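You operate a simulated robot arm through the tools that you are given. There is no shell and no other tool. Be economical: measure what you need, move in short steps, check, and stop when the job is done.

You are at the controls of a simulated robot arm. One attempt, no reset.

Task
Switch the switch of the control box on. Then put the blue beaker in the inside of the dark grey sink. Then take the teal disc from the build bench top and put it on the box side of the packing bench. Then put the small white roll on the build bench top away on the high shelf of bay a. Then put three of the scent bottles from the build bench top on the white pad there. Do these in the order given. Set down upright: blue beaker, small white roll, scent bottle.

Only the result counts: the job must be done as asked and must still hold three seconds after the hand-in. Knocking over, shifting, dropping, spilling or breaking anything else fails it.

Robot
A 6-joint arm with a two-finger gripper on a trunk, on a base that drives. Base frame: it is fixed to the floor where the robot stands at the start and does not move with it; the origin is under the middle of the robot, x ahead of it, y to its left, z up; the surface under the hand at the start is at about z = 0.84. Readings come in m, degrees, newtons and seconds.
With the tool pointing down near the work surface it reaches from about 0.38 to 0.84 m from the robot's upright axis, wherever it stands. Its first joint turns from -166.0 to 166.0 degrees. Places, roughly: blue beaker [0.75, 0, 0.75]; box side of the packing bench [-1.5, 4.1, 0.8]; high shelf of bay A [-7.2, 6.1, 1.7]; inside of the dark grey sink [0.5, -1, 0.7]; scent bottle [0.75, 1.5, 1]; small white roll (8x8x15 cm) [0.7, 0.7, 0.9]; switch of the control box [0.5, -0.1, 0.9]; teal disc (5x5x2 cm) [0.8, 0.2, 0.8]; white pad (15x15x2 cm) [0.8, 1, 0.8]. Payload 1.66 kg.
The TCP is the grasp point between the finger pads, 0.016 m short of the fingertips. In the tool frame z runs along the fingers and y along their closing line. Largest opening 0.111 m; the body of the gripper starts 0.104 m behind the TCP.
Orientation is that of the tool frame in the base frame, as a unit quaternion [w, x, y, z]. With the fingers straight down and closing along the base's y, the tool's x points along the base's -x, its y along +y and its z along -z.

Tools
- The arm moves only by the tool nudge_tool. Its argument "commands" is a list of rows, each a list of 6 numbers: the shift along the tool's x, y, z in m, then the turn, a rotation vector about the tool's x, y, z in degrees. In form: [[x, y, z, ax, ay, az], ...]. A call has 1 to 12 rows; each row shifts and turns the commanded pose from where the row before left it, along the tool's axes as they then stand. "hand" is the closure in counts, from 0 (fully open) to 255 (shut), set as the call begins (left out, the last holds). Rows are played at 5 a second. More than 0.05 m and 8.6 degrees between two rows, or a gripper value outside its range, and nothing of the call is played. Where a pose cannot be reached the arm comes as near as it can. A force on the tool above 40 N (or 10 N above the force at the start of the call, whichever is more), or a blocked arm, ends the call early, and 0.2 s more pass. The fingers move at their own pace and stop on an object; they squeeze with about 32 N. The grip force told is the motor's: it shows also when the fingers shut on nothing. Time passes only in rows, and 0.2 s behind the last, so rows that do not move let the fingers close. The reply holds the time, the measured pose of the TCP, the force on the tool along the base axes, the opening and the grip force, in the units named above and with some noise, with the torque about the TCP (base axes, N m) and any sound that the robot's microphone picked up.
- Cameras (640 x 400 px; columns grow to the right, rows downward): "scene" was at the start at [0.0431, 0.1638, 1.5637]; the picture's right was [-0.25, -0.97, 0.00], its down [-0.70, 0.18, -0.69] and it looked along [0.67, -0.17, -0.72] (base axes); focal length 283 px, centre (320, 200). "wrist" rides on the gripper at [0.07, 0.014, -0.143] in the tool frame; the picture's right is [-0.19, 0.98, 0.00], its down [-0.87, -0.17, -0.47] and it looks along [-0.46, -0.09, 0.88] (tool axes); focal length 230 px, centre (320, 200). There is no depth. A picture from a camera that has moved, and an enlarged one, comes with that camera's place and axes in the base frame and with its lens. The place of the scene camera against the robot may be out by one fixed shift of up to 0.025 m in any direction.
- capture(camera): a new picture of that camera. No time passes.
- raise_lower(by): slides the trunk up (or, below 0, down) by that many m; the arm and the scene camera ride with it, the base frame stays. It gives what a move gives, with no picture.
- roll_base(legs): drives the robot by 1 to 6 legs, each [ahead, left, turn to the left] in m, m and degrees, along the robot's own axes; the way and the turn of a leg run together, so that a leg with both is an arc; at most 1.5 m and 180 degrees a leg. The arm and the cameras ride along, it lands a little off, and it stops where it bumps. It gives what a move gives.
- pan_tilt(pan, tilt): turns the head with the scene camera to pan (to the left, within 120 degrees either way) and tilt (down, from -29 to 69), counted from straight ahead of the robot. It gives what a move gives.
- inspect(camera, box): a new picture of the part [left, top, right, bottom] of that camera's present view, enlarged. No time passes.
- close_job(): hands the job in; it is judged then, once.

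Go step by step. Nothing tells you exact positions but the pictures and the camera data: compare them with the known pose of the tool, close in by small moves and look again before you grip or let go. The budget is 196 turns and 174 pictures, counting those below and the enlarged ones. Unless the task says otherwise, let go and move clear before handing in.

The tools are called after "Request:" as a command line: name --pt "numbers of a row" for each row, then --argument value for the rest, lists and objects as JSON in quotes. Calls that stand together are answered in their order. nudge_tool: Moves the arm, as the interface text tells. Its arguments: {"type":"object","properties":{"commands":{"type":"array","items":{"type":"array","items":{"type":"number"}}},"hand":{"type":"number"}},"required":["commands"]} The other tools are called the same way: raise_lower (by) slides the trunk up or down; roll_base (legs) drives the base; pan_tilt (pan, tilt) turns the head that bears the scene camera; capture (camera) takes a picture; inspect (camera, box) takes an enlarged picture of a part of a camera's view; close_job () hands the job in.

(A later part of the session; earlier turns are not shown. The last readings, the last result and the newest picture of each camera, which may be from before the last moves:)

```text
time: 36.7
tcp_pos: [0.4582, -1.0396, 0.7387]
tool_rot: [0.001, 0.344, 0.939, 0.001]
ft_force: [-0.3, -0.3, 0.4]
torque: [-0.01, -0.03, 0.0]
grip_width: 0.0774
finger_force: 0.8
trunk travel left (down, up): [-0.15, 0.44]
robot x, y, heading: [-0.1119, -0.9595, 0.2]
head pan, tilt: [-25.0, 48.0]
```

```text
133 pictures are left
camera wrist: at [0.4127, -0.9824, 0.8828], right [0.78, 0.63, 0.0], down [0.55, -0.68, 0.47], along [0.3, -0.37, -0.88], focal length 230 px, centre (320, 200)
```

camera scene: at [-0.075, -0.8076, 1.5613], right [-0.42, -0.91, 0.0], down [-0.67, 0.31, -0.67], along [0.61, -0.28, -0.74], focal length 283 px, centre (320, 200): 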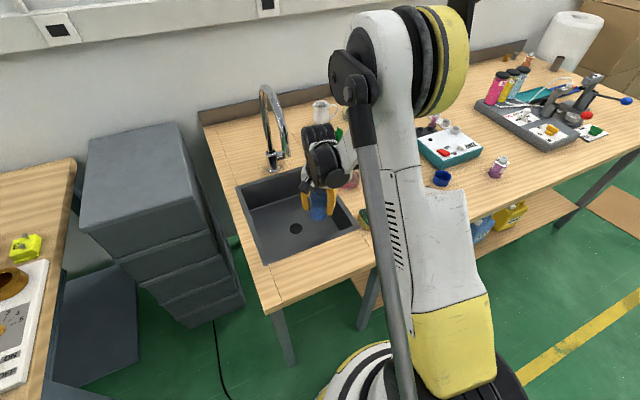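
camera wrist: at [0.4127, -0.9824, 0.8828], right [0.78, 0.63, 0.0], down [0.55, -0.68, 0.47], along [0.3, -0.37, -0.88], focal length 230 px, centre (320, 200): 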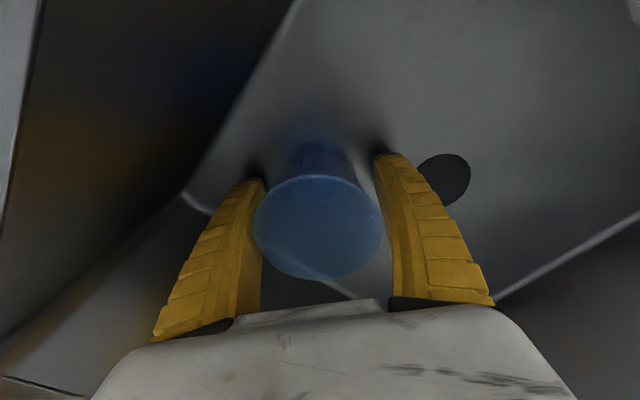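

I'll open slightly more so the rim clears, then rise straight up.

Request:
nudge_tool --pt "0 -0.002 0 0 0 0" --pt "0 0 0 0 0 0" --hand 45

Request:
nudge_tool --pt "0 0 -0.02 0 0 0" --pt "0 0 -0.03 0 0 0" --pt "0 0 -0.04 0 0 0" --pt "0 0 -0.04 0 0 0" --pt "0 0 0 0 0 0"

Request:
capture --camera "wrist"

```text
time: 37.3
tcp_pos: [0.4554, -1.0419, 0.7386]
tool_rot: [0.002, 0.342, 0.94, 0.0]
ft_force: [-0.3, 0.1, -0.8]
torque: [0.02, -0.01, -0.03]
grip_width: 0.0922
finger_force: 1.2
trunk travel left (down, up): [-0.15, 0.44]
robot x, y, heading: [-0.111, -0.9582, 0.0]
head pan, tilt: [-25.0, 48.0]
```

```text
time: 38.5
tcp_pos: [0.454, -1.0416, 0.8674]
tool_rot: [0.002, 0.343, 0.939, 0.0]
ft_force: [-0.3, -0.3, -0.1]
torque: [-0.01, -0.03, -0.01]
grip_width: 0.0924
finger_force: 0.5
trunk travel left (down, up): [-0.15, 0.44]
robot x, y, heading: [-0.1143, -0.9565, 0.3]
head pan, tilt: [-25.0, 48.0]
```

```text
132 pictures are left
camera wrist: at [0.4094, -0.9846, 1.0111], right [0.78, 0.63, 0.0], down [0.55, -0.68, 0.47], along [0.3, -0.37, -0.88], focal length 230 px, centre (320, 200)
```

wrist: 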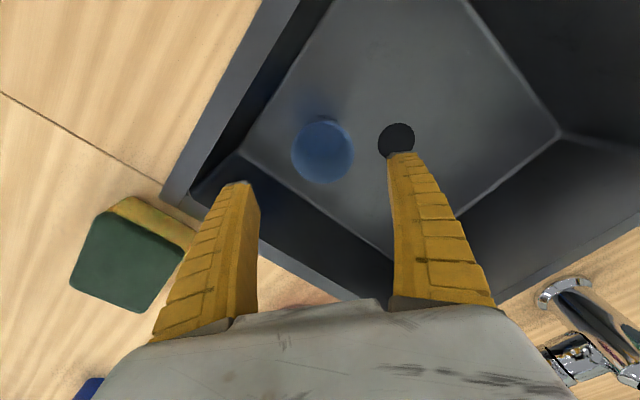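

The beaker stands upright in the sink. I'll rise, un-yaw and retract, then drive back to the build bench for the teal disc.

Request:
nudge_tool --pt "0 0 -0.045 0 0 0" --pt "0 0 -0.045 0 0 0" --pt "0 0 -0.045 0 0 0" --pt "0 0 -0.045 0 0 0" --pt "0 0 -0.045 0 0 0" --pt "0 0 -0.045 0 0 0" --pt "0 0 -0.01 0 0 -8" --pt "0 0 0 0 0 -8" --pt "0 0 0 0 0 -8" --pt "0 0 0 0 0 -8" --pt "0 0 0 0 0 -8" --pt "0.03 0 0 0 0 0" --hand 0

Request:
nudge_tool --pt "0.04 0.04 0 0 0 0" --pt "0.02 0.04 0 0 0 0" --pt "0 0 0 0 0 0"

Request:
roll_base --legs '[[0, 0.5, 0], [0, 0.58, 0], [0.11, 0, 0]]'

Request:
pan_tilt --pan 20 --tilt 46

Request:
capture --camera "scene"

Request:
capture --camera "wrist"

```text
time: 41.1
tcp_pos: [0.4247, -1.0421, 1.149]
tool_rot: [0.001, 0.0, 1.0, -0.002]
ft_force: [0.3, 0.9, -0.2]
torque: [0.0, -0.03, -0.01]
grip_width: 0.1109
finger_force: 0.2
trunk travel left (down, up): [-0.15, 0.44]
robot x, y, heading: [-0.1117, -0.9579, -0.3]
head pan, tilt: [-25.0, 48.0]
```

```text
refused: row 1 steps farther than a row can; nothing moved
```

```text
time: 47.7
tcp_pos: [0.5332, 0.0388, 1.1484]
tool_rot: [0.001, 0.001, 1.0, -0.002]
ft_force: [0.6, -0.8, -0.9]
torque: [-0.04, 0.07, 0.0]
grip_width: 0.1109
finger_force: 0.1
trunk travel left (down, up): [-0.15, 0.44]
robot x, y, heading: [-0.0043, 0.1247, -0.2]
head pan, tilt: [-25.0, 48.0]
```

```text
time: 48.8
tcp_pos: [0.5326, 0.0397, 1.1484]
tool_rot: [0.001, 0.0, 1.0, 0.0]
ft_force: [-0.6, 0.0, 0.2]
torque: [-0.02, 0.0, -0.04]
grip_width: 0.1107
finger_force: 0.0
trunk travel left (down, up): [-0.15, 0.44]
robot x, y, heading: [-0.0028, 0.1232, -0.0]
head pan, tilt: [20.0, 46.0]
```

```text
131 pictures are left
camera scene: at [0.0363, 0.3341, 1.564], right [0.34, -0.94, 0.0], down [-0.68, -0.24, -0.69], along [0.65, 0.24, -0.72], focal length 283 px, centre (320, 200)
```

scene: 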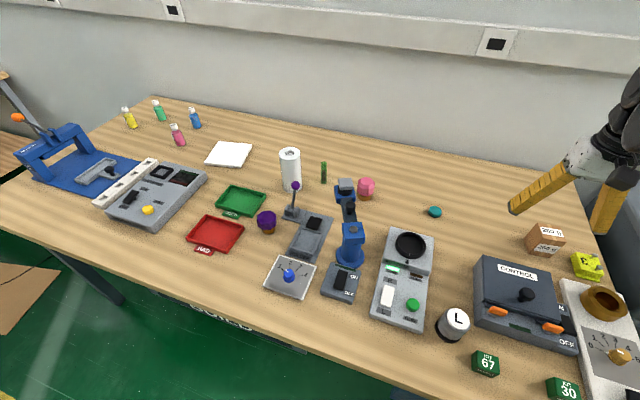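

```text
130 pictures are left
camera wrist: at [0.4624, 0.0546, 1.2919], right [0.19, 0.98, 0.0], down [0.86, -0.17, 0.47], along [0.47, -0.09, -0.88], focal length 230 px, centre (320, 200)
```

wrist: 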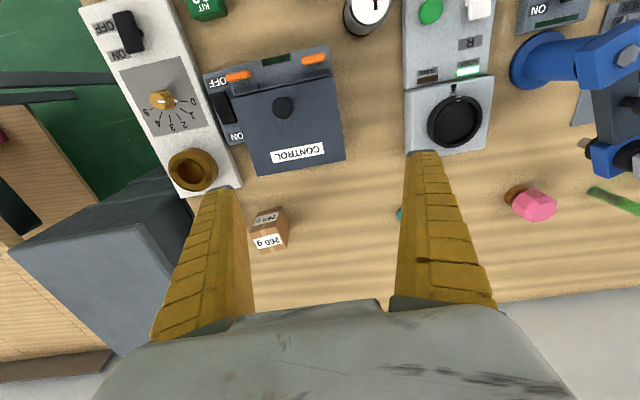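

The teal disc is at about (0.775, 0.195). I'll move above it.

Request:
nudge_tool --pt "-0.0346 0.0226 0.0 0 0 0" --pt "-0.0346 0.0226 0.0 0 0 0" --pt "-0.0346 0.0226 0.01 0 0 0" --pt "-0.0346 0.0226 0.02 0 0 0" --pt "-0.0346 0.0226 0.02 0 0 0" --pt "-0.0346 0.0226 0.02 0 0 0" --pt "-0.0346 0.0226 0.02 0 0 0" --pt "0 0 0.045 0 0 0" --pt "0 0 0 0 0 0"

Request:
capture --camera "wrist"

```text
time: 50.8
tcp_pos: [0.7757, 0.1978, 1.0163]
tool_rot: [0.002, 0.001, 1.0, -0.001]
ft_force: [0.3, 0.1, -0.3]
torque: [0.0, 0.03, 0.02]
grip_width: 0.1109
finger_force: 0.0
trunk travel left (down, up): [-0.15, 0.44]
robot x, y, heading: [-0.0031, 0.1221, -0.1]
head pan, tilt: [20.0, 46.0]
```

```text
129 pictures are left
camera wrist: at [0.7048, 0.2126, 1.1595], right [0.19, 0.98, 0.0], down [0.86, -0.17, 0.47], along [0.47, -0.09, -0.88], focal length 230 px, centre (320, 200)
```

wrist: 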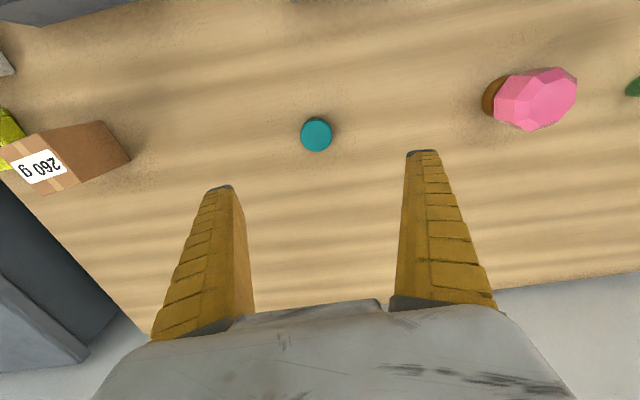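

Request:
nudge_tool --pt "0.002 -0.002 0.04 0 0 0" --pt "0 0 0.04 0 0 0" --pt "0 0 0.04 0 0 0" --pt "0 0 0.015 0 0 0" --pt "0 0 0 0 0 0"

Request:
capture --camera "wrist"

Request:
inspect --camera "scene" --box '[370, 150, 500, 240]'

```text
time: 52.0
tcp_pos: [0.7734, 0.1926, 0.8784]
tool_rot: [0.002, 0.001, 1.0, -0.001]
ft_force: [-0.1, -0.3, 0.2]
torque: [-0.01, -0.02, -0.01]
grip_width: 0.1108
finger_force: 0.2
trunk travel left (down, up): [-0.15, 0.44]
robot x, y, heading: [-0.0051, 0.1227, -0.1]
head pan, tilt: [20.0, 46.0]
```

```text
128 pictures are left
camera wrist: at [0.7034, 0.2082, 1.0221], right [0.19, 0.98, 0.0], down [0.86, -0.17, 0.47], along [0.47, -0.09, -0.88], focal length 230 px, centre (320, 200)
```

wrist: 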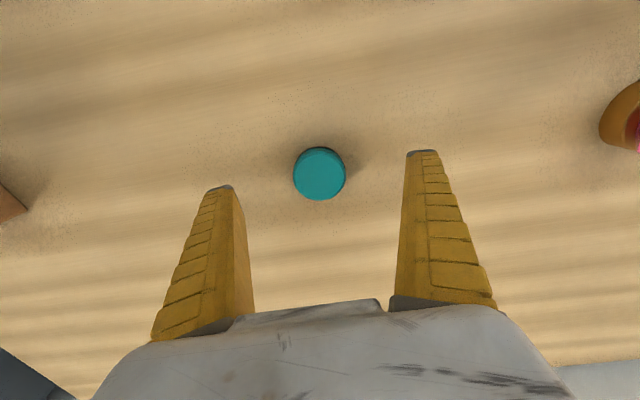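

```text
4.44 times, centred on (435, 195) of scene
camera zoom: at [0.0362, 0.3342, 1.5641], right [0.34, -0.94, 0.0], down [-0.68, -0.24, -0.69], along [0.65, 0.24, -0.72], focal length 1258 px, centre (-191, 222)
```

zoom: 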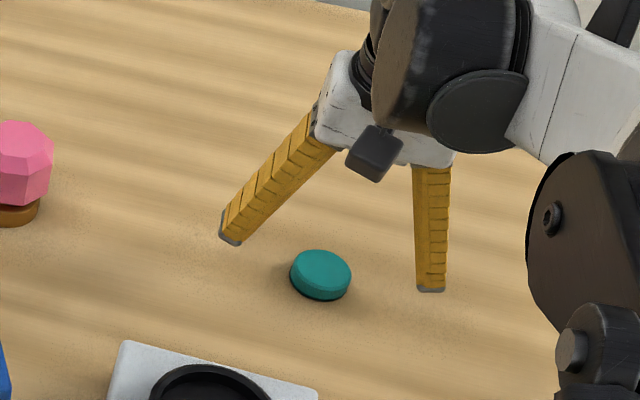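

Request:
nudge_tool --pt "0 0.002 0.01 0 0 0" --pt "0 0 0.006 0 0 0" --pt "0 0 0 0 0 0"

Request:
capture --camera "wrist"

Request:
inspect --camera "scene" --box '[390, 180, 490, 240]'

```text
time: 52.8
tcp_pos: [0.774, 0.1963, 0.8613]
tool_rot: [0.002, 0.0, 1.0, -0.002]
ft_force: [-0.7, -0.4, 0.0]
torque: [0.0, 0.0, 0.02]
grip_width: 0.111
finger_force: 0.0
trunk travel left (down, up): [-0.15, 0.44]
robot x, y, heading: [-0.0022, 0.1217, 0.1]
head pan, tilt: [20.0, 46.0]
```

```text
126 pictures are left
camera wrist: at [0.7042, 0.2109, 1.0053], right [0.19, 0.98, 0.0], down [0.86, -0.17, 0.47], along [0.47, -0.09, -0.88], focal length 230 px, centre (320, 200)
```

wrist: 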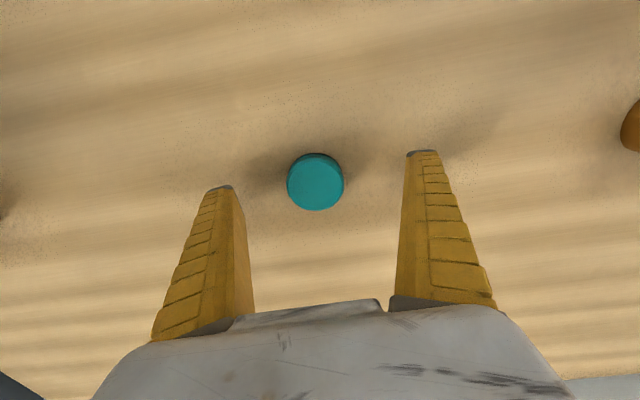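

```text
6.40 times, centred on (440, 210) of scene
camera zoom: at [0.0362, 0.3341, 1.564], right [0.34, -0.94, 0.0], down [-0.68, -0.24, -0.69], along [0.65, 0.24, -0.72], focal length 1812 px, centre (-448, 136)
```

zoom: 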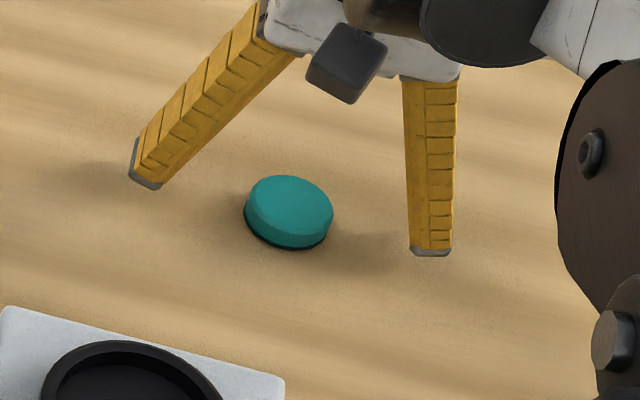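

Request:
nudge_tool --pt "0 -0.002 0.003 0 0 0" --pt "0 0 0 0 0 0"

Request:
nudge_tool --pt "0 0 0 0 0 0" --pt "0 0 0 0 0 0" --pt "0 0 0 0 0 0" --hand 255

Request:
nudge_tool --pt "0 0 -0.03 0 0 0" --pt "0 0 -0.04 0 0 0" --pt "0 0 0 0 0 0"

Request:
capture --camera "wrist"

```text
time: 53.4
tcp_pos: [0.7739, 0.1943, 0.8585]
tool_rot: [0.001, 0.001, 1.0, -0.001]
ft_force: [0.7, -1.4, -1.0]
torque: [0.0, 0.02, 0.02]
grip_width: 0.1109
finger_force: 0.1
trunk travel left (down, up): [-0.15, 0.44]
robot x, y, heading: [-0.0081, 0.1194, -0.2]
head pan, tilt: [20.0, 46.0]
```

```text
time: 54.2
tcp_pos: [0.7746, 0.1939, 0.8591]
tool_rot: [0.002, 0.001, 1.0, -0.001]
ft_force: [1.5, 0.4, 11.1]
torque: [0.11, 0.14, -0.02]
grip_width: 0.0296
finger_force: 32.1
trunk travel left (down, up): [-0.15, 0.44]
robot x, y, heading: [-0.0059, 0.1241, 0.0]
head pan, tilt: [20.0, 46.0]
```

```text
time: 55.0
tcp_pos: [0.7731, 0.1951, 0.9278]
tool_rot: [0.002, 0.001, 1.0, -0.001]
ft_force: [-0.2, 0.8, -0.2]
torque: [0.0, -0.03, 0.02]
grip_width: 0.0279
finger_force: 31.9
trunk travel left (down, up): [-0.15, 0.44]
robot x, y, heading: [-0.0032, 0.1216, -0.3]
head pan, tilt: [20.0, 46.0]
```

```text
124 pictures are left
camera wrist: at [0.7033, 0.2107, 1.0718], right [0.19, 0.98, 0.0], down [0.86, -0.17, 0.47], along [0.47, -0.09, -0.88], focal length 230 px, centre (320, 200)
```

wrist: 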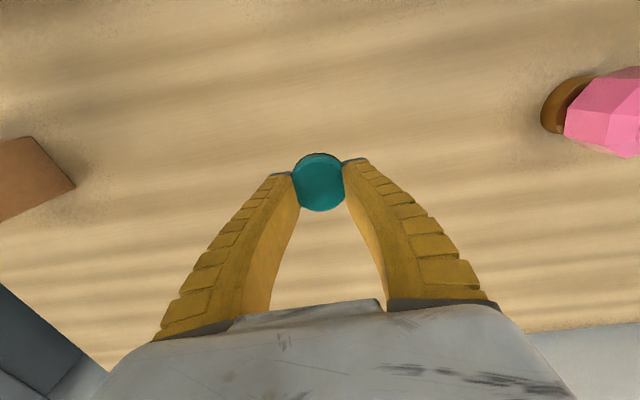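

The disc is held. I'll raise, retract, and look toward the packing bench.

Request:
nudge_tool --pt "0 0 -0.045 0 0 0" --pt "0 0 -0.045 0 0 0" --pt "0 0 -0.045 0 0 0" --pt "0 0 -0.045 0 0 0" --pt "0 0 -0.045 0 0 0" --pt "0.045 0 0 0 0 0" --pt "0.045 0 0 0 0 0" --pt "0.045 0 0 0 0 0" --pt "0.045 0 0 0 0 0" --pt "0.045 0 0 0 0 0" --pt "0.045 0 0 0 0 0" --pt "0.045 0 0 0 0 0"

Request:
pan_tilt --pan 90 --tilt 25

Request:
capture --camera "scene"

Request:
pan_tilt --pan 120 --tilt 15

Request:
capture --camera "scene"

```text
time: 57.6
tcp_pos: [0.455, 0.1941, 1.1536]
tool_rot: [0.003, 0.002, 1.0, -0.001]
ft_force: [0.1, 0.1, -0.7]
torque: [0.0, -0.01, 0.01]
grip_width: 0.0274
finger_force: 31.6
trunk travel left (down, up): [-0.15, 0.44]
robot x, y, heading: [-0.0088, 0.1213, 0.1]
head pan, tilt: [20.0, 46.0]
```

```text
time: 59.0
tcp_pos: [0.458, 0.1953, 1.1544]
tool_rot: [0.001, 0.001, 1.0, -0.001]
ft_force: [-0.1, -0.2, -0.4]
torque: [0.02, 0.02, 0.01]
grip_width: 0.0273
finger_force: 31.7
trunk travel left (down, up): [-0.15, 0.44]
robot x, y, heading: [-0.0061, 0.1193, -0.1]
head pan, tilt: [90.0, 25.0]
```

```text
123 pictures are left
camera scene: at [-0.0392, 0.3989, 1.596], right [1.0, 0.0, 0.0], down [0.0, -0.42, -0.91], along [0.0, 0.91, -0.42], focal length 283 px, centre (320, 200)
```

scene: 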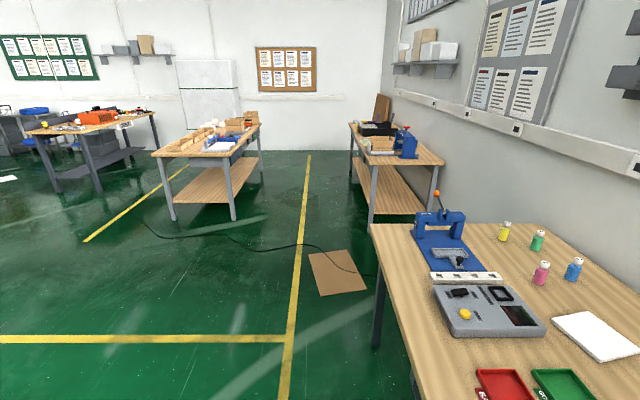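

```text
time: 60.0
tcp_pos: [0.4576, 0.1949, 1.1547]
tool_rot: [0.002, 0.001, 1.0, 0.0]
ft_force: [-0.7, -0.4, -0.1]
torque: [0.03, -0.01, -0.01]
grip_width: 0.0272
finger_force: 31.6
trunk travel left (down, up): [-0.15, 0.44]
robot x, y, heading: [-0.0069, 0.123, -0.1]
head pan, tilt: [120.0, 15.0]
```

```text
122 pictures are left
camera scene: at [-0.0859, 0.3878, 1.6122], right [0.87, 0.5, 0.0], down [0.13, -0.22, -0.97], along [-0.48, 0.84, -0.26], focal length 283 px, centre (320, 200)
```

scene: 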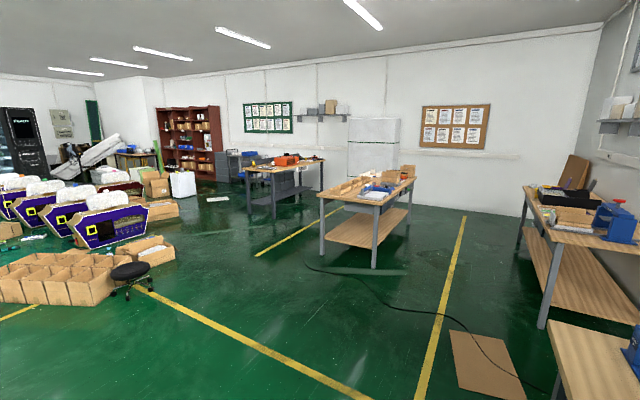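

The packing bench is the middle one, near (-1.4, 4). I'll zoom in on it and on the shelf rack.

Request:
inspect --camera "scene" --box '[300, 150, 440, 280]'

Request:
inspect --camera "scene" --box '[140, 90, 260, 190]'

```text
3.08 times, centred on (370, 215) of scene
camera zoom: at [-0.0859, 0.3878, 1.6122], right [0.87, 0.5, 0.0], down [0.13, -0.22, -0.97], along [-0.48, 0.84, -0.26], focal length 871 px, centre (166, 154)
```

zoom: 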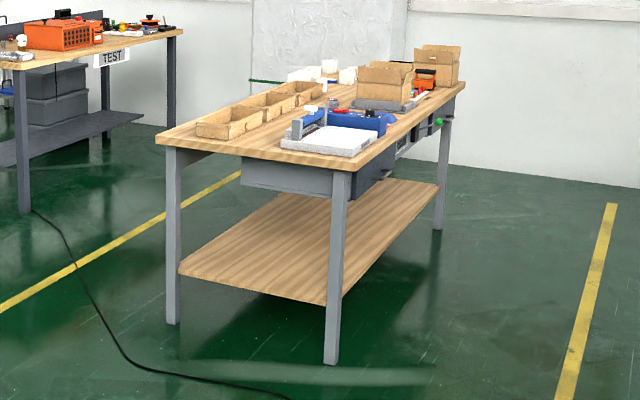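

```text
4.00 times, centred on (200, 140) of scene
camera zoom: at [-0.0859, 0.3878, 1.6122], right [0.87, 0.5, 0.0], down [0.13, -0.22, -0.97], along [-0.48, 0.84, -0.26], focal length 1133 px, centre (800, 440)
```

zoom: 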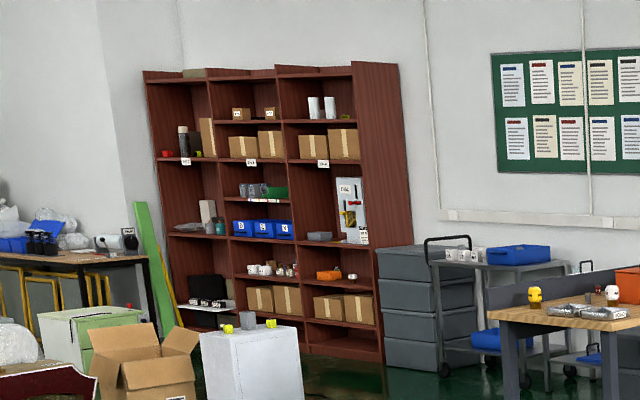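

The packing bench top spans roughly x -1.64 to -0.92 and y 3.05 to 4.75, with open boxes along its -x side. I'll drive round to the -x side, keeping heading +x, and stop short to look.

Request:
roll_base --legs '[[-0.6, 0, 0], [0, 1.4, 0], [-1.5, 0, 0], [0, 1.3, 0]]'

Request:
pan_tilt --pan 45 --tilt 35

Request:
capture --camera "scene"

```text
time: 83.1
tcp_pos: [-1.6357, 2.8566, 1.154]
tool_rot: [0.002, 0.013, 1.0, -0.001]
ft_force: [0.5, 0.9, 0.5]
torque: [0.06, -0.04, 0.02]
grip_width: 0.0262
finger_force: 31.9
trunk travel left (down, up): [-0.15, 0.44]
robot x, y, heading: [-2.102, 2.7912, -1.4]
head pan, tilt: [120.0, 15.0]
```

```text
time: 84.5
tcp_pos: [-1.636, 2.8563, 1.1535]
tool_rot: [0.002, 0.013, 1.0, -0.001]
ft_force: [-0.1, 0.4, 0.0]
torque: [0.04, 0.01, 0.0]
grip_width: 0.026
finger_force: 32.4
trunk travel left (down, up): [-0.15, 0.44]
robot x, y, heading: [-2.0986, 2.7953, -1.5]
head pan, tilt: [45.0, 35.0]
```

```text
119 pictures are left
camera scene: at [-2.0653, 3.0411, 1.5803], right [0.69, -0.72, 0.0], down [-0.42, -0.4, -0.82], along [0.59, 0.56, -0.57], focal length 283 px, centre (320, 200)
```

scene: 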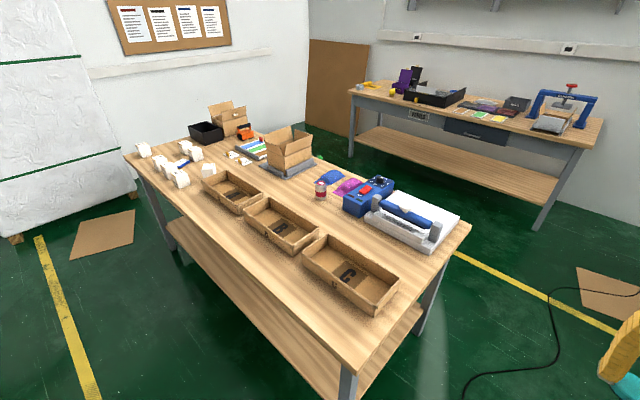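

Now I see the packing bench better: boxes A, B and C lie along its -x side, with a free strip in front of them. I'll back off a little and move alongside for a closer look.

Request:
roll_base --legs '[[-0.13, 0, 1.5], [0, 1.1, 0]]'

Request:
pan_tilt --pan 10 --tilt 45

Request:
capture --camera "scene"

Request:
capture --camera "wrist"

```text
time: 91.0
tcp_pos: [-1.757, 3.9438, 1.1545]
tool_rot: [0.002, 0.008, 1.0, -0.001]
ft_force: [-0.3, -0.1, 0.1]
torque: [-0.03, 0.0, 0.01]
grip_width: 0.0261
finger_force: 31.8
trunk travel left (down, up): [-0.15, 0.44]
robot x, y, heading: [-2.2233, 3.8752, -1.2]
head pan, tilt: [45.0, 35.0]
```

```text
time: 92.0
tcp_pos: [-1.7559, 3.9435, 1.1543]
tool_rot: [0.001, 0.008, 1.0, -0.001]
ft_force: [-0.9, -0.4, 0.0]
torque: [-0.01, 0.0, 0.0]
grip_width: 0.0258
finger_force: 31.6
trunk travel left (down, up): [-0.15, 0.44]
robot x, y, heading: [-2.2209, 3.8749, -1.0]
head pan, tilt: [10.0, 45.0]
```

```text
118 pictures are left
camera scene: at [-2.1709, 4.0752, 1.5655], right [0.16, -0.99, 0.0], down [-0.7, -0.11, -0.71], along [0.7, 0.11, -0.71], focal length 283 px, centre (320, 200)
```

scene: 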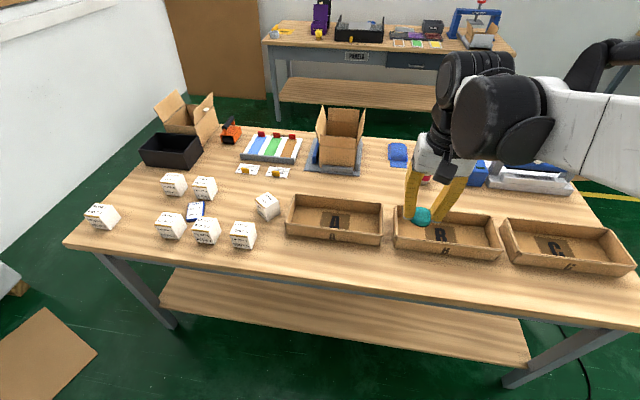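

```text
117 pictures are left
camera wrist: at [-1.8259, 3.9597, 1.2982], right [0.21, 0.98, 0.0], down [0.86, -0.18, 0.47], along [0.46, -0.1, -0.88], focal length 230 px, centre (320, 200)
```

wrist: 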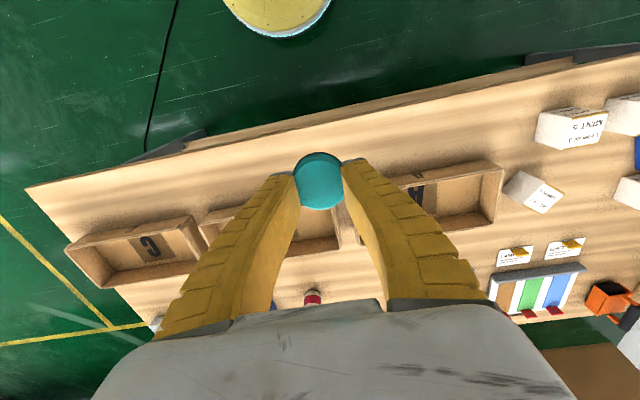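

Request:
inspect --camera "scene" --box '[60, 90, 360, 290]'

Request:
inspect --camera "scene" --box '[260, 100, 640, 340]'

```text
2.00 times, centred on (210, 190) of scene
camera zoom: at [-2.1709, 4.0752, 1.5655], right [0.16, -0.99, 0.0], down [-0.7, -0.11, -0.71], along [0.7, 0.11, -0.71], focal length 566 px, centre (540, 220)
```

zoom: 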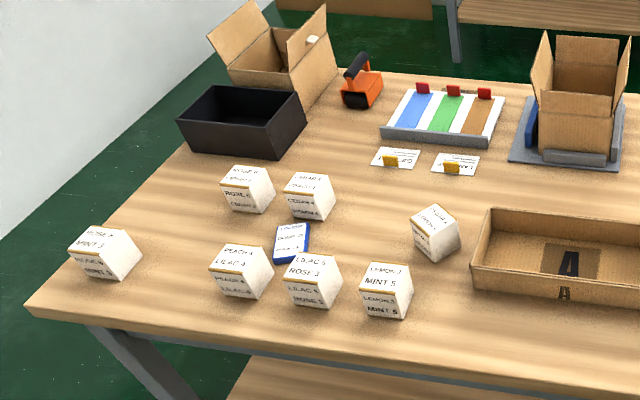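

```text
1.67 times, centred on (450, 220) of scene
camera zoom: at [-2.1709, 4.0752, 1.5655], right [0.16, -0.99, 0.0], down [-0.7, -0.11, -0.71], along [0.7, 0.11, -0.71], focal length 472 px, centre (103, 167)
```

zoom: 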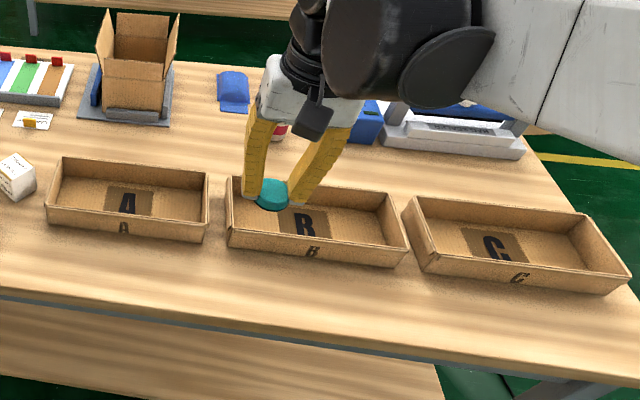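

There are no printed zones. The box side is the half with boxes A, B and C, and free bench lies right behind box A, near the given point. I'll drive forward a little and move the disc there.

Request:
roll_base --legs '[[0.12, 0.1, 1.2]]'

Request:
nudge_tool --pt "-0.035 0.015 0 0 0 0" --pt "-0.035 0.01 0 0 0 0" --pt "-0.035 0.01 0 0 0 0" --pt "-0.035 0.01 0 0 0 0" --pt "-0.03 0 0 0 0 0" --pt "0 0 0.045 0 0 0" --pt "0 0 0.045 0 0 0" --pt "0 0 0 0 0 0"

Request:
capture --camera "wrist"

Request:
capture --camera "scene"

```text
time: 93.4
tcp_pos: [-1.6381, 4.0526, 1.1547]
tool_rot: [0.002, -0.002, 1.0, 0.0]
ft_force: [0.8, -0.1, 0.0]
torque: [-0.03, 0.02, 0.0]
grip_width: 0.0258
finger_force: 31.9
trunk travel left (down, up): [-0.15, 0.44]
robot x, y, heading: [-2.1033, 3.9786, 0.3]
head pan, tilt: [10.0, 45.0]
```

```text
time: 95.2
tcp_pos: [-1.4682, 4.0947, 1.063]
tool_rot: [0.002, -0.003, 1.0, 0.0]
ft_force: [0.2, -0.6, 0.2]
torque: [-0.02, 0.0, 0.0]
grip_width: 0.026
finger_force: 31.8
trunk travel left (down, up): [-0.15, 0.44]
robot x, y, heading: [-2.1026, 3.9817, 0.2]
head pan, tilt: [10.0, 45.0]
```

```text
114 pictures are left
camera wrist: at [-1.5385, 4.109, 1.2078], right [0.19, 0.98, 0.0], down [0.86, -0.16, 0.47], along [0.47, -0.09, -0.88], focal length 230 px, centre (320, 200)
```

wrist: 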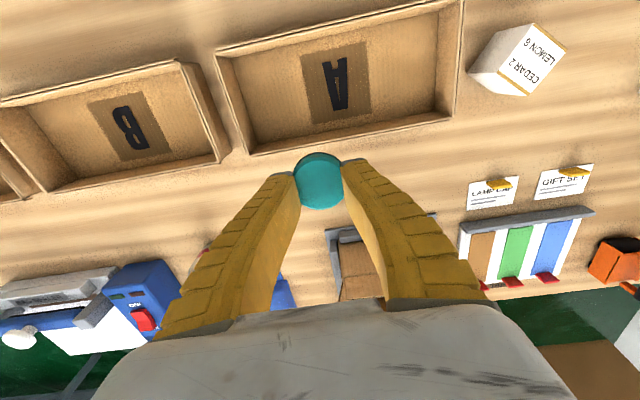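

```text
113 pictures are left
camera scene: at [-2.0561, 4.175, 1.5655], right [0.18, -0.98, 0.0], down [-0.7, -0.13, -0.71], along [0.7, 0.13, -0.71], focal length 283 px, centre (320, 200)
```

scene: 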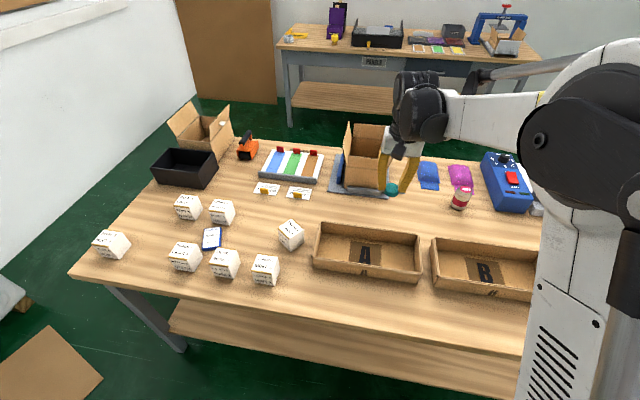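

Measured from here, box A reaches back to about x = -1.46, so the box row itself is centred near the given point. The free strip in front of box A at about (-1.665, 4.10) is the safer spot on the box side, so I'll move back there and look.

Request:
nudge_tool --pt "0.04 0 0 0 0 0" --pt "0.04 0 0 0 0 0" --pt "0.04 0 0 0 0 0" --pt "0.04 0 0 0 0 0" --pt "0.037 0 0 0 0 0" --pt "0 0 0.045 0 0 0" --pt "0 0 0.045 0 0 0" --pt "0 0 0 0 0 0"

Request:
capture --camera "wrist"

Request:
capture --camera "scene"

```text
time: 97.0
tcp_pos: [-1.6671, 4.099, 0.9716]
tool_rot: [0.002, -0.002, 1.0, -0.001]
ft_force: [-0.1, -0.8, -0.1]
torque: [0.0, -0.03, 0.01]
grip_width: 0.0257
finger_force: 32.2
trunk travel left (down, up): [-0.15, 0.44]
robot x, y, heading: [-2.0988, 3.9749, 0.2]
head pan, tilt: [10.0, 45.0]
```

```text
112 pictures are left
camera wrist: at [-1.7364, 4.1133, 1.1142], right [0.18, 0.98, 0.0], down [0.86, -0.16, 0.47], along [0.47, -0.09, -0.88], focal length 230 px, centre (320, 200)
```

wrist: 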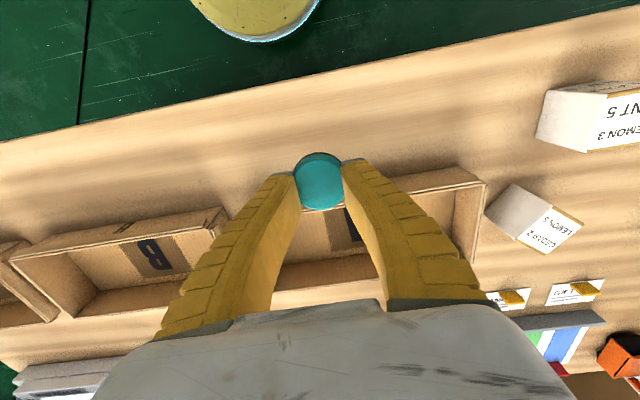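

```text
111 pictures are left
camera scene: at [-2.0563, 4.175, 1.5655], right [0.18, -0.98, 0.0], down [-0.7, -0.13, -0.71], along [0.7, 0.13, -0.71], focal length 283 px, centre (320, 200)
```

scene: 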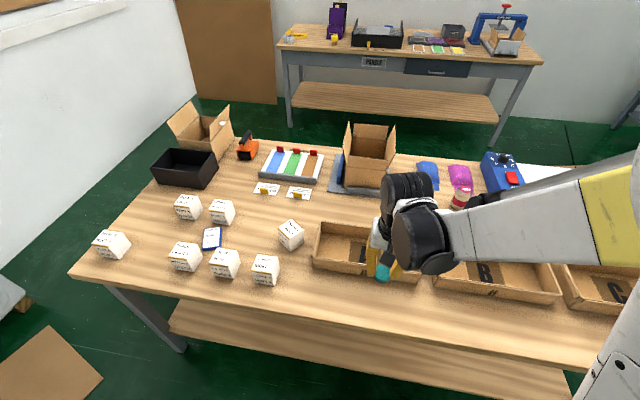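

The strip between the bench edge (-1.738) and box A (-1.62) is clear, so I'll lower the disc there.

Request:
nudge_tool --pt "-0.006 0 0.04 0 0 0" --pt "0 0 0.04 0 0 0" --pt "0 0 0.018 0 0 0" --pt "0 0 0 0 0 0"

Request:
capture --camera "wrist"

Request:
nudge_tool --pt "0 0 0.005 0 0 0" --pt "0 0 0.004 0 0 0" --pt "0 0 0.002 0 0 0" --pt "0 0 0 0 0 0"

```text
time: 98.0
tcp_pos: [-1.6585, 4.0977, 0.8736]
tool_rot: [0.002, -0.003, 1.0, 0.0]
ft_force: [-0.4, -0.4, -0.1]
torque: [-0.02, -0.02, 0.03]
grip_width: 0.0259
finger_force: 31.6
trunk travel left (down, up): [-0.15, 0.44]
robot x, y, heading: [-2.1032, 3.9755, 0.2]
head pan, tilt: [10.0, 45.0]
```

```text
110 pictures are left
camera wrist: at [-1.7289, 4.1122, 1.0175], right [0.19, 0.98, 0.0], down [0.86, -0.16, 0.47], along [0.47, -0.09, -0.88], focal length 230 px, centre (320, 200)
```

wrist: 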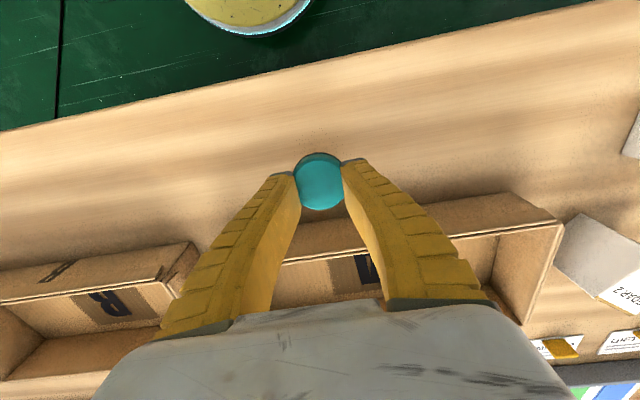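

```text
time: 99.0
tcp_pos: [-1.6594, 4.0964, 0.8626]
tool_rot: [0.002, -0.003, 1.0, 0.0]
ft_force: [-0.2, 0.9, -1.0]
torque: [0.02, -0.01, -0.04]
grip_width: 0.0257
finger_force: 32.5
trunk travel left (down, up): [-0.15, 0.44]
robot x, y, heading: [-2.1049, 3.9748, 0.4]
head pan, tilt: [10.0, 45.0]
```

Request:
nudge_tool --pt "0 0 0.003 0 0 0" --pt "0 0 0.002 0 0 0" --pt "0 0 0 0 0 0"

```text
time: 99.8
tcp_pos: [-1.6588, 4.0961, 0.8604]
tool_rot: [0.003, -0.002, 1.0, 0.0]
ft_force: [-0.1, -0.3, -0.9]
torque: [0.01, 0.05, -0.01]
grip_width: 0.0257
finger_force: 32.4
trunk travel left (down, up): [-0.15, 0.44]
robot x, y, heading: [-2.0992, 3.9752, 0.4]
head pan, tilt: [10.0, 45.0]
```

Request:
nudge_tool --pt "0 0 0.003 0 0 0" --pt "0 0 0.003 0 0 0" --pt "0 0 0 0 0 0"

Request:
inspect --camera "wrist" --box '[240, 110, 400, 230]'

```text
time: 100.6
tcp_pos: [-1.6588, 4.097, 0.855]
tool_rot: [0.002, -0.003, 1.0, -0.001]
ft_force: [-0.4, -0.9, -0.6]
torque: [0.01, 0.01, 0.04]
grip_width: 0.0258
finger_force: 32.3
trunk travel left (down, up): [-0.15, 0.44]
robot x, y, heading: [-2.1026, 3.9717, 0.3]
head pan, tilt: [10.0, 45.0]
```

```text
3.33 times, centred on (320, 170) of wrist
camera zoom: at [-1.7287, 4.1118, 0.9972], right [0.18, 0.98, 0.0], down [0.86, -0.16, 0.47], along [0.47, -0.09, -0.88], focal length 767 px, centre (320, 300)
```

zoom: 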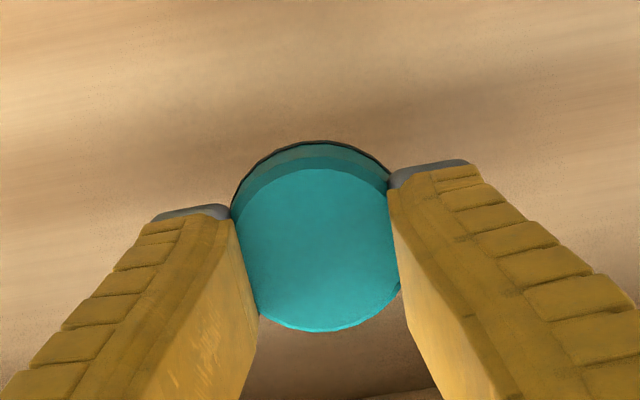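

Request:
nudge_tool --pt "0 0 0.003 0 0 0" --pt "0 0 0.003 0 0 0" --pt "0 0 0.002 0 0 0" --pt "0 0 0 0 0 0"

```text
time: 101.6
tcp_pos: [-1.6581, 4.096, 0.8469]
tool_rot: [0.002, -0.002, 1.0, -0.001]
ft_force: [0.4, 0.7, -0.6]
torque: [-0.02, -0.01, 0.0]
grip_width: 0.0257
finger_force: 32.0
trunk travel left (down, up): [-0.15, 0.44]
robot x, y, heading: [-2.1023, 3.9757, 0.3]
head pan, tilt: [10.0, 45.0]
```

Request:
nudge_tool --pt "0 0 0.003 0 0 0" --pt "0 0 0.003 0 0 0" --pt "0 0 0.003 0 0 0" --pt "0 0 0.003 0 0 0" --pt "0 0 0.0 0 0 0"

Request:
capture --camera "wrist"

```text
time: 102.8
tcp_pos: [-1.6546, 4.0978, 0.8426]
tool_rot: [0.001, -0.002, 1.0, -0.001]
ft_force: [0.2, -0.3, 0.0]
torque: [0.01, -0.01, 0.0]
grip_width: 0.0257
finger_force: 32.5
out of reach, approached as far as the arm can: row 2, 4
trunk travel left (down, up): [-0.15, 0.44]
robot x, y, heading: [-2.101, 3.9766, 0.3]
head pan, tilt: [10.0, 45.0]
```

```text
108 pictures are left
camera wrist: at [-1.7247, 4.1128, 0.9858], right [0.19, 0.98, 0.0], down [0.87, -0.16, 0.47], along [0.47, -0.09, -0.88], focal length 230 px, centre (320, 200)
```

wrist: 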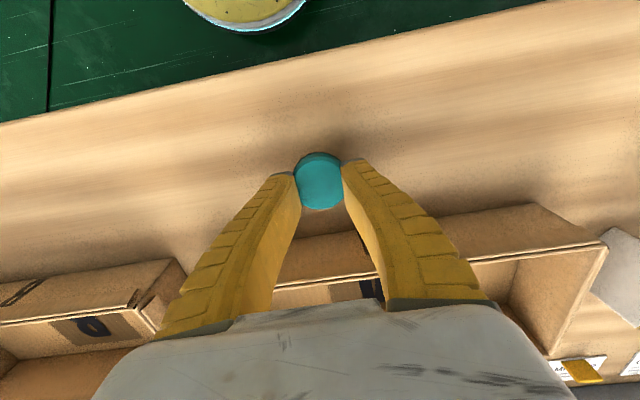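

The arm is at its lower limit here, and this bench is lower. I'll raise the arm, drop the trunk, then keep descending.

Request:
nudge_tool --pt "0.004 0 -0.04 0 0 0" --pt "0 0 -0.04 0 0 0" --pt "0 0 0 0 0 0"

Request:
raise_lower --by -0.08

Request:
nudge_tool --pt "0 0 0.004 0 0 0" --pt "0 0 0.003 0 0 0" --pt "0 0 0.003 0 0 0" --pt "0 0 0 0 0 0"

Request:
inspect --camera "wrist" --box '[240, 110, 400, 230]'

```text
time: 103.6
tcp_pos: [-1.6563, 4.0984, 0.9239]
tool_rot: [0.001, -0.002, 1.0, -0.001]
ft_force: [-0.4, -1.0, -0.2]
torque: [-0.02, 0.0, -0.01]
grip_width: 0.0255
finger_force: 31.8
trunk travel left (down, up): [-0.15, 0.44]
robot x, y, heading: [-2.103, 3.9756, 0.3]
head pan, tilt: [10.0, 45.0]
```

```text
time: 104.8
tcp_pos: [-1.6559, 4.098, 0.8436]
tool_rot: [0.001, -0.003, 1.0, -0.001]
ft_force: [0.6, -0.5, 0.2]
torque: [0.0, 0.0, -0.02]
grip_width: 0.0255
finger_force: 31.8
trunk travel left (down, up): [-0.07, 0.52]
robot x, y, heading: [-2.0989, 3.9764, 0.3]
head pan, tilt: [10.0, 45.0]
```

```text
time: 105.8
tcp_pos: [-1.6571, 4.0996, 0.832]
tool_rot: [0.002, -0.002, 1.0, 0.0]
ft_force: [0.6, 0.8, -0.6]
torque: [0.02, -0.02, -0.01]
grip_width: 0.0253
finger_force: 32.1
trunk travel left (down, up): [-0.07, 0.52]
robot x, y, heading: [-2.1017, 3.9785, 0.4]
head pan, tilt: [10.0, 45.0]
```

```text
3.33 times, centred on (320, 170) of wrist
camera zoom: at [-1.7266, 4.1136, 0.9766], right [0.18, 0.98, 0.0], down [0.86, -0.16, 0.47], along [0.47, -0.09, -0.88], focal length 767 px, centre (320, 300)
```

zoom: 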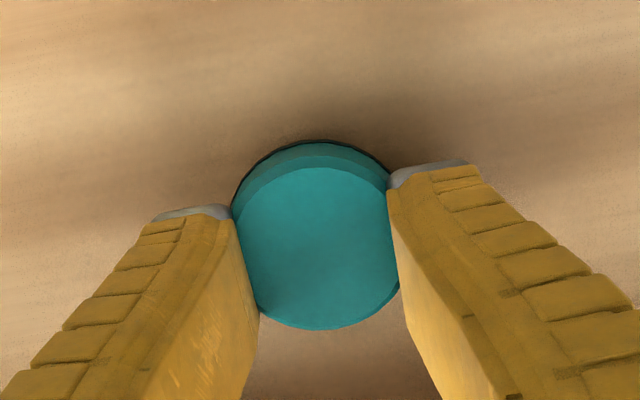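

Request:
nudge_tool --pt "0 0 0.003 0 0 0" --pt "0 0 0.003 0 0 0" --pt "0 0 0.002 0 0 0" --pt "0 0 0.002 0 0 0" --pt "0 0 0 0 0 0"

Request:
inspect --camera "wrist" --box '[240, 110, 400, 230]'

```text
time: 107.0
tcp_pos: [-1.6555, 4.0983, 0.824]
tool_rot: [0.002, -0.003, 1.0, 0.0]
ft_force: [4.8, 2.3, 28.5]
torque: [0.06, 0.28, -0.04]
grip_width: 0.0283
finger_force: 32.4
trunk travel left (down, up): [-0.07, 0.52]
robot x, y, heading: [-2.0997, 3.9816, 0.2]
head pan, tilt: [10.0, 45.0]
```

```text
3.33 times, centred on (320, 170) of wrist
camera zoom: at [-1.7267, 4.113, 0.9678], right [0.18, 0.98, 0.0], down [0.86, -0.16, 0.48], along [0.47, -0.09, -0.88], focal length 767 px, centre (320, 300)
```

zoom: 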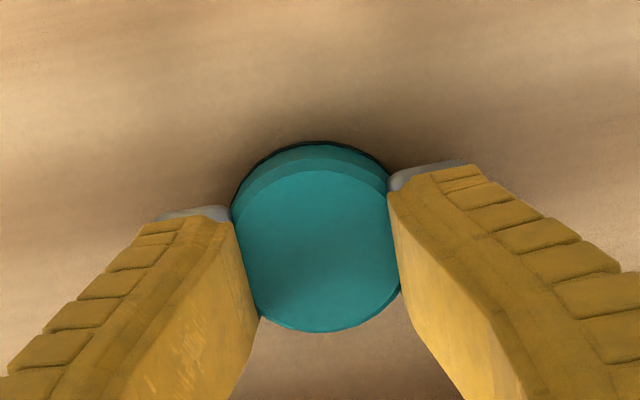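

Contact. I'll ease off, release and rise.

Request:
nudge_tool --pt "0 0 -0.002 0 0 0" --pt "0 0 0 0 0 0"

Request:
nudge_tool --pt "0 0 -0.001 0 0 0" --pt "0 0 0 0 0 0" --pt "0 0 0 0 0 0" --hand 60

Request:
nudge_tool --pt "0 0 -0.02 0 0 0" --pt "0 0 -0.04 0 0 0" --pt "0 0 -0.045 0 0 0" --pt "0 0 -0.045 0 0 0" --pt "0 0 -0.045 0 0 0" --pt "0 0 0 0 0 0"

Request:
capture --camera "wrist"

```text
time: 107.6
tcp_pos: [-1.6571, 4.0984, 0.8251]
tool_rot: [0.001, -0.003, 1.0, 0.0]
ft_force: [-0.2, 0.4, 1.6]
torque: [0.01, 0.0, -0.01]
grip_width: 0.0281
finger_force: 31.8
trunk travel left (down, up): [-0.07, 0.52]
robot x, y, heading: [-2.1036, 3.9788, 0.5]
head pan, tilt: [10.0, 45.0]
```

```text
time: 108.4
tcp_pos: [-1.6558, 4.0979, 0.8269]
tool_rot: [0.002, -0.004, 1.0, -0.001]
ft_force: [-0.6, 0.7, 0.2]
torque: [0.0, -0.04, 0.02]
grip_width: 0.0865
finger_force: 0.8
trunk travel left (down, up): [-0.07, 0.52]
robot x, y, heading: [-2.1017, 3.9796, 0.1]
head pan, tilt: [10.0, 45.0]
```

```text
time: 109.8
tcp_pos: [-1.6549, 4.0976, 1.0227]
tool_rot: [0.003, -0.003, 1.0, -0.001]
ft_force: [-0.4, -0.7, 0.6]
torque: [-0.01, -0.03, 0.01]
grip_width: 0.0861
finger_force: 0.8
trunk travel left (down, up): [-0.07, 0.52]
robot x, y, heading: [-2.101, 3.9752, 0.2]
head pan, tilt: [10.0, 45.0]
```

```text
105 pictures are left
camera wrist: at [-1.7257, 4.112, 1.1667], right [0.18, 0.98, 0.0], down [0.86, -0.16, 0.48], along [0.47, -0.09, -0.88], focal length 230 px, centre (320, 200)
```

wrist: 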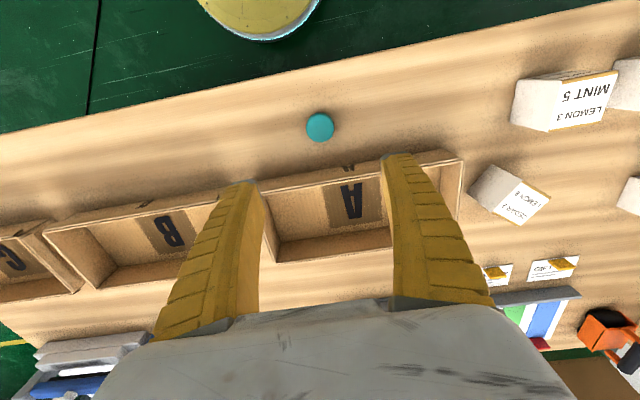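

The disc lies flat in front of box A. Next comes the white roll, so I'll raise the hand and drive back toward the build bench.

Request:
nudge_tool --pt "0.0 0 -0.04 0 0 0" --pt "0 0 -0.04 0 0 0" --pt "0 0 -0.04 0 0 0" --pt "0 0 0 0 0 0" --hand 0

Request:
raise_lower --by 0.08

Request:
roll_base --legs '[[-0.13, 0, 0], [0, -1.4, 0], [0, -1.3, 0], [1.5, 0, 0]]'

Request:
pan_tilt --pan -20 --tilt 35

Request:
capture --camera "scene"

```text
time: 110.8
tcp_pos: [-1.6586, 4.0971, 1.1429]
tool_rot: [0.001, -0.003, 1.0, -0.001]
ft_force: [-0.2, -0.1, -0.1]
torque: [-0.04, 0.0, 0.02]
grip_width: 0.1109
finger_force: 0.1
trunk travel left (down, up): [-0.07, 0.52]
robot x, y, heading: [-2.0999, 3.98, 0.2]
head pan, tilt: [10.0, 45.0]
```

```text
time: 111.9
tcp_pos: [-1.6574, 4.0961, 1.2227]
tool_rot: [0.001, -0.002, 1.0, -0.001]
ft_force: [0.3, 0.2, -0.1]
torque: [-0.03, 0.02, -0.01]
grip_width: 0.1107
finger_force: 0.1
trunk travel left (down, up): [-0.15, 0.44]
robot x, y, heading: [-2.1001, 3.9744, 0.2]
head pan, tilt: [10.0, 45.0]
```

```text
time: 133.2
tcp_pos: [-0.1957, 1.3972, 1.2227]
tool_rot: [0.001, -0.002, 1.0, -0.001]
ft_force: [0.1, -0.5, -0.3]
torque: [0.01, 0.02, 0.02]
grip_width: 0.1109
finger_force: 0.0
trunk travel left (down, up): [-0.15, 0.44]
robot x, y, heading: [-0.6389, 1.2765, 0.3]
head pan, tilt: [10.0, 45.0]
```

```text
time: 134.2
tcp_pos: [-0.1957, 1.396, 1.2235]
tool_rot: [0.002, -0.003, 1.0, -0.001]
ft_force: [-0.3, -0.6, -0.6]
torque: [0.02, -0.02, -0.02]
grip_width: 0.1106
finger_force: 0.0
trunk travel left (down, up): [-0.15, 0.44]
robot x, y, heading: [-0.6361, 1.278, 0.0]
head pan, tilt: [-20.0, 35.0]
```

```text
104 pictures are left
camera scene: at [-0.5908, 1.4306, 1.5802], right [-0.34, -0.94, 0.0], down [-0.54, 0.19, -0.82], along [0.77, -0.28, -0.57], focal length 283 px, centre (320, 200)
```

scene: 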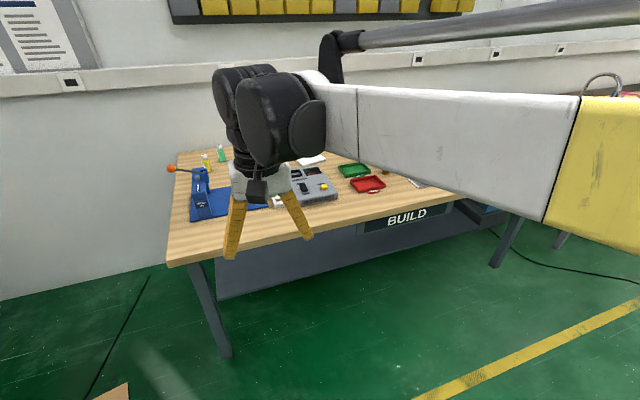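

The roll is at about (0.70, 0.69), with the purple lamp at (0.59, 0.635) in front of it. I'll approach from the left with the tool yawed about -35° and tilted 30° below horizontal, so the roll can later go into the shelf. First I'll drive in.

Request:
roll_base --legs '[[0.6, -0.06, 0]]'

Request:
nudge_tool --pt "0 0 0 0 0 8.5" --pt "0 0 0 0 0 8.5" --pt "0 0 0 0 0 8.5" --pt "0 0 0 0 0 8.5" --pt "0 0 0 0 -8.5 0" --pt "0 0 0 0 -8.5 0" --pt "0 0 0 0 -8.5 0" --pt "0 0 0 0 -8.5 0" --pt "0 0 0 0 -8.5 0" --pt "0 0 0 0 -8.5 0" --pt "0 0 0 0 -8.5 0" --pt "0 0 0 0 0 0"

Request:
capture --camera "wrist"

Request:
capture --camera "scene"

```text
time: 137.5
tcp_pos: [0.3833, 1.3437, 1.2236]
tool_rot: [0.001, -0.005, 1.0, -0.001]
ft_force: [1.1, 0.5, -0.9]
torque: [-0.01, 0.03, 0.01]
grip_width: 0.111
finger_force: 0.1
trunk travel left (down, up): [-0.15, 0.44]
robot x, y, heading: [-0.0604, 1.2188, 0.7]
head pan, tilt: [-20.0, 35.0]
```

```text
time: 140.1
tcp_pos: [0.3837, 1.3431, 1.2231]
tool_rot: [0.478, 0.249, 0.831, -0.142]
ft_force: [0.6, 0.0, -0.4]
torque: [-0.02, 0.0, -0.03]
grip_width: 0.111
finger_force: 0.1
trunk travel left (down, up): [-0.15, 0.44]
robot x, y, heading: [-0.0581, 1.2243, 0.8]
head pan, tilt: [-20.0, 35.0]
```

```text
103 pictures are left
camera wrist: at [0.2583, 1.443, 1.2363], right [0.62, 0.77, 0.17], down [-0.07, -0.16, 0.99], along [0.78, -0.62, -0.04], focal length 230 px, centre (320, 200)
```

wrist: 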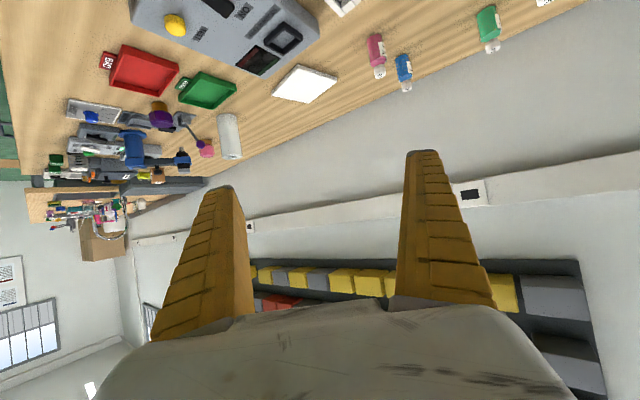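

```text
102 pictures are left
camera scene: at [-0.0129, 1.3755, 1.5803], right [-0.33, -0.94, 0.0], down [-0.54, 0.19, -0.82], along [0.77, -0.27, -0.57], focal length 283 px, centre (320, 200)
```

scene: 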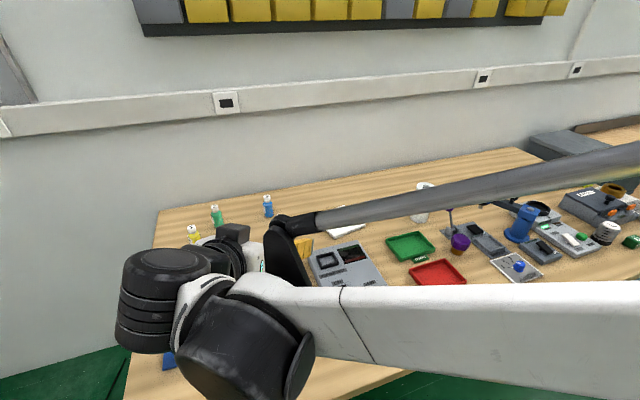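

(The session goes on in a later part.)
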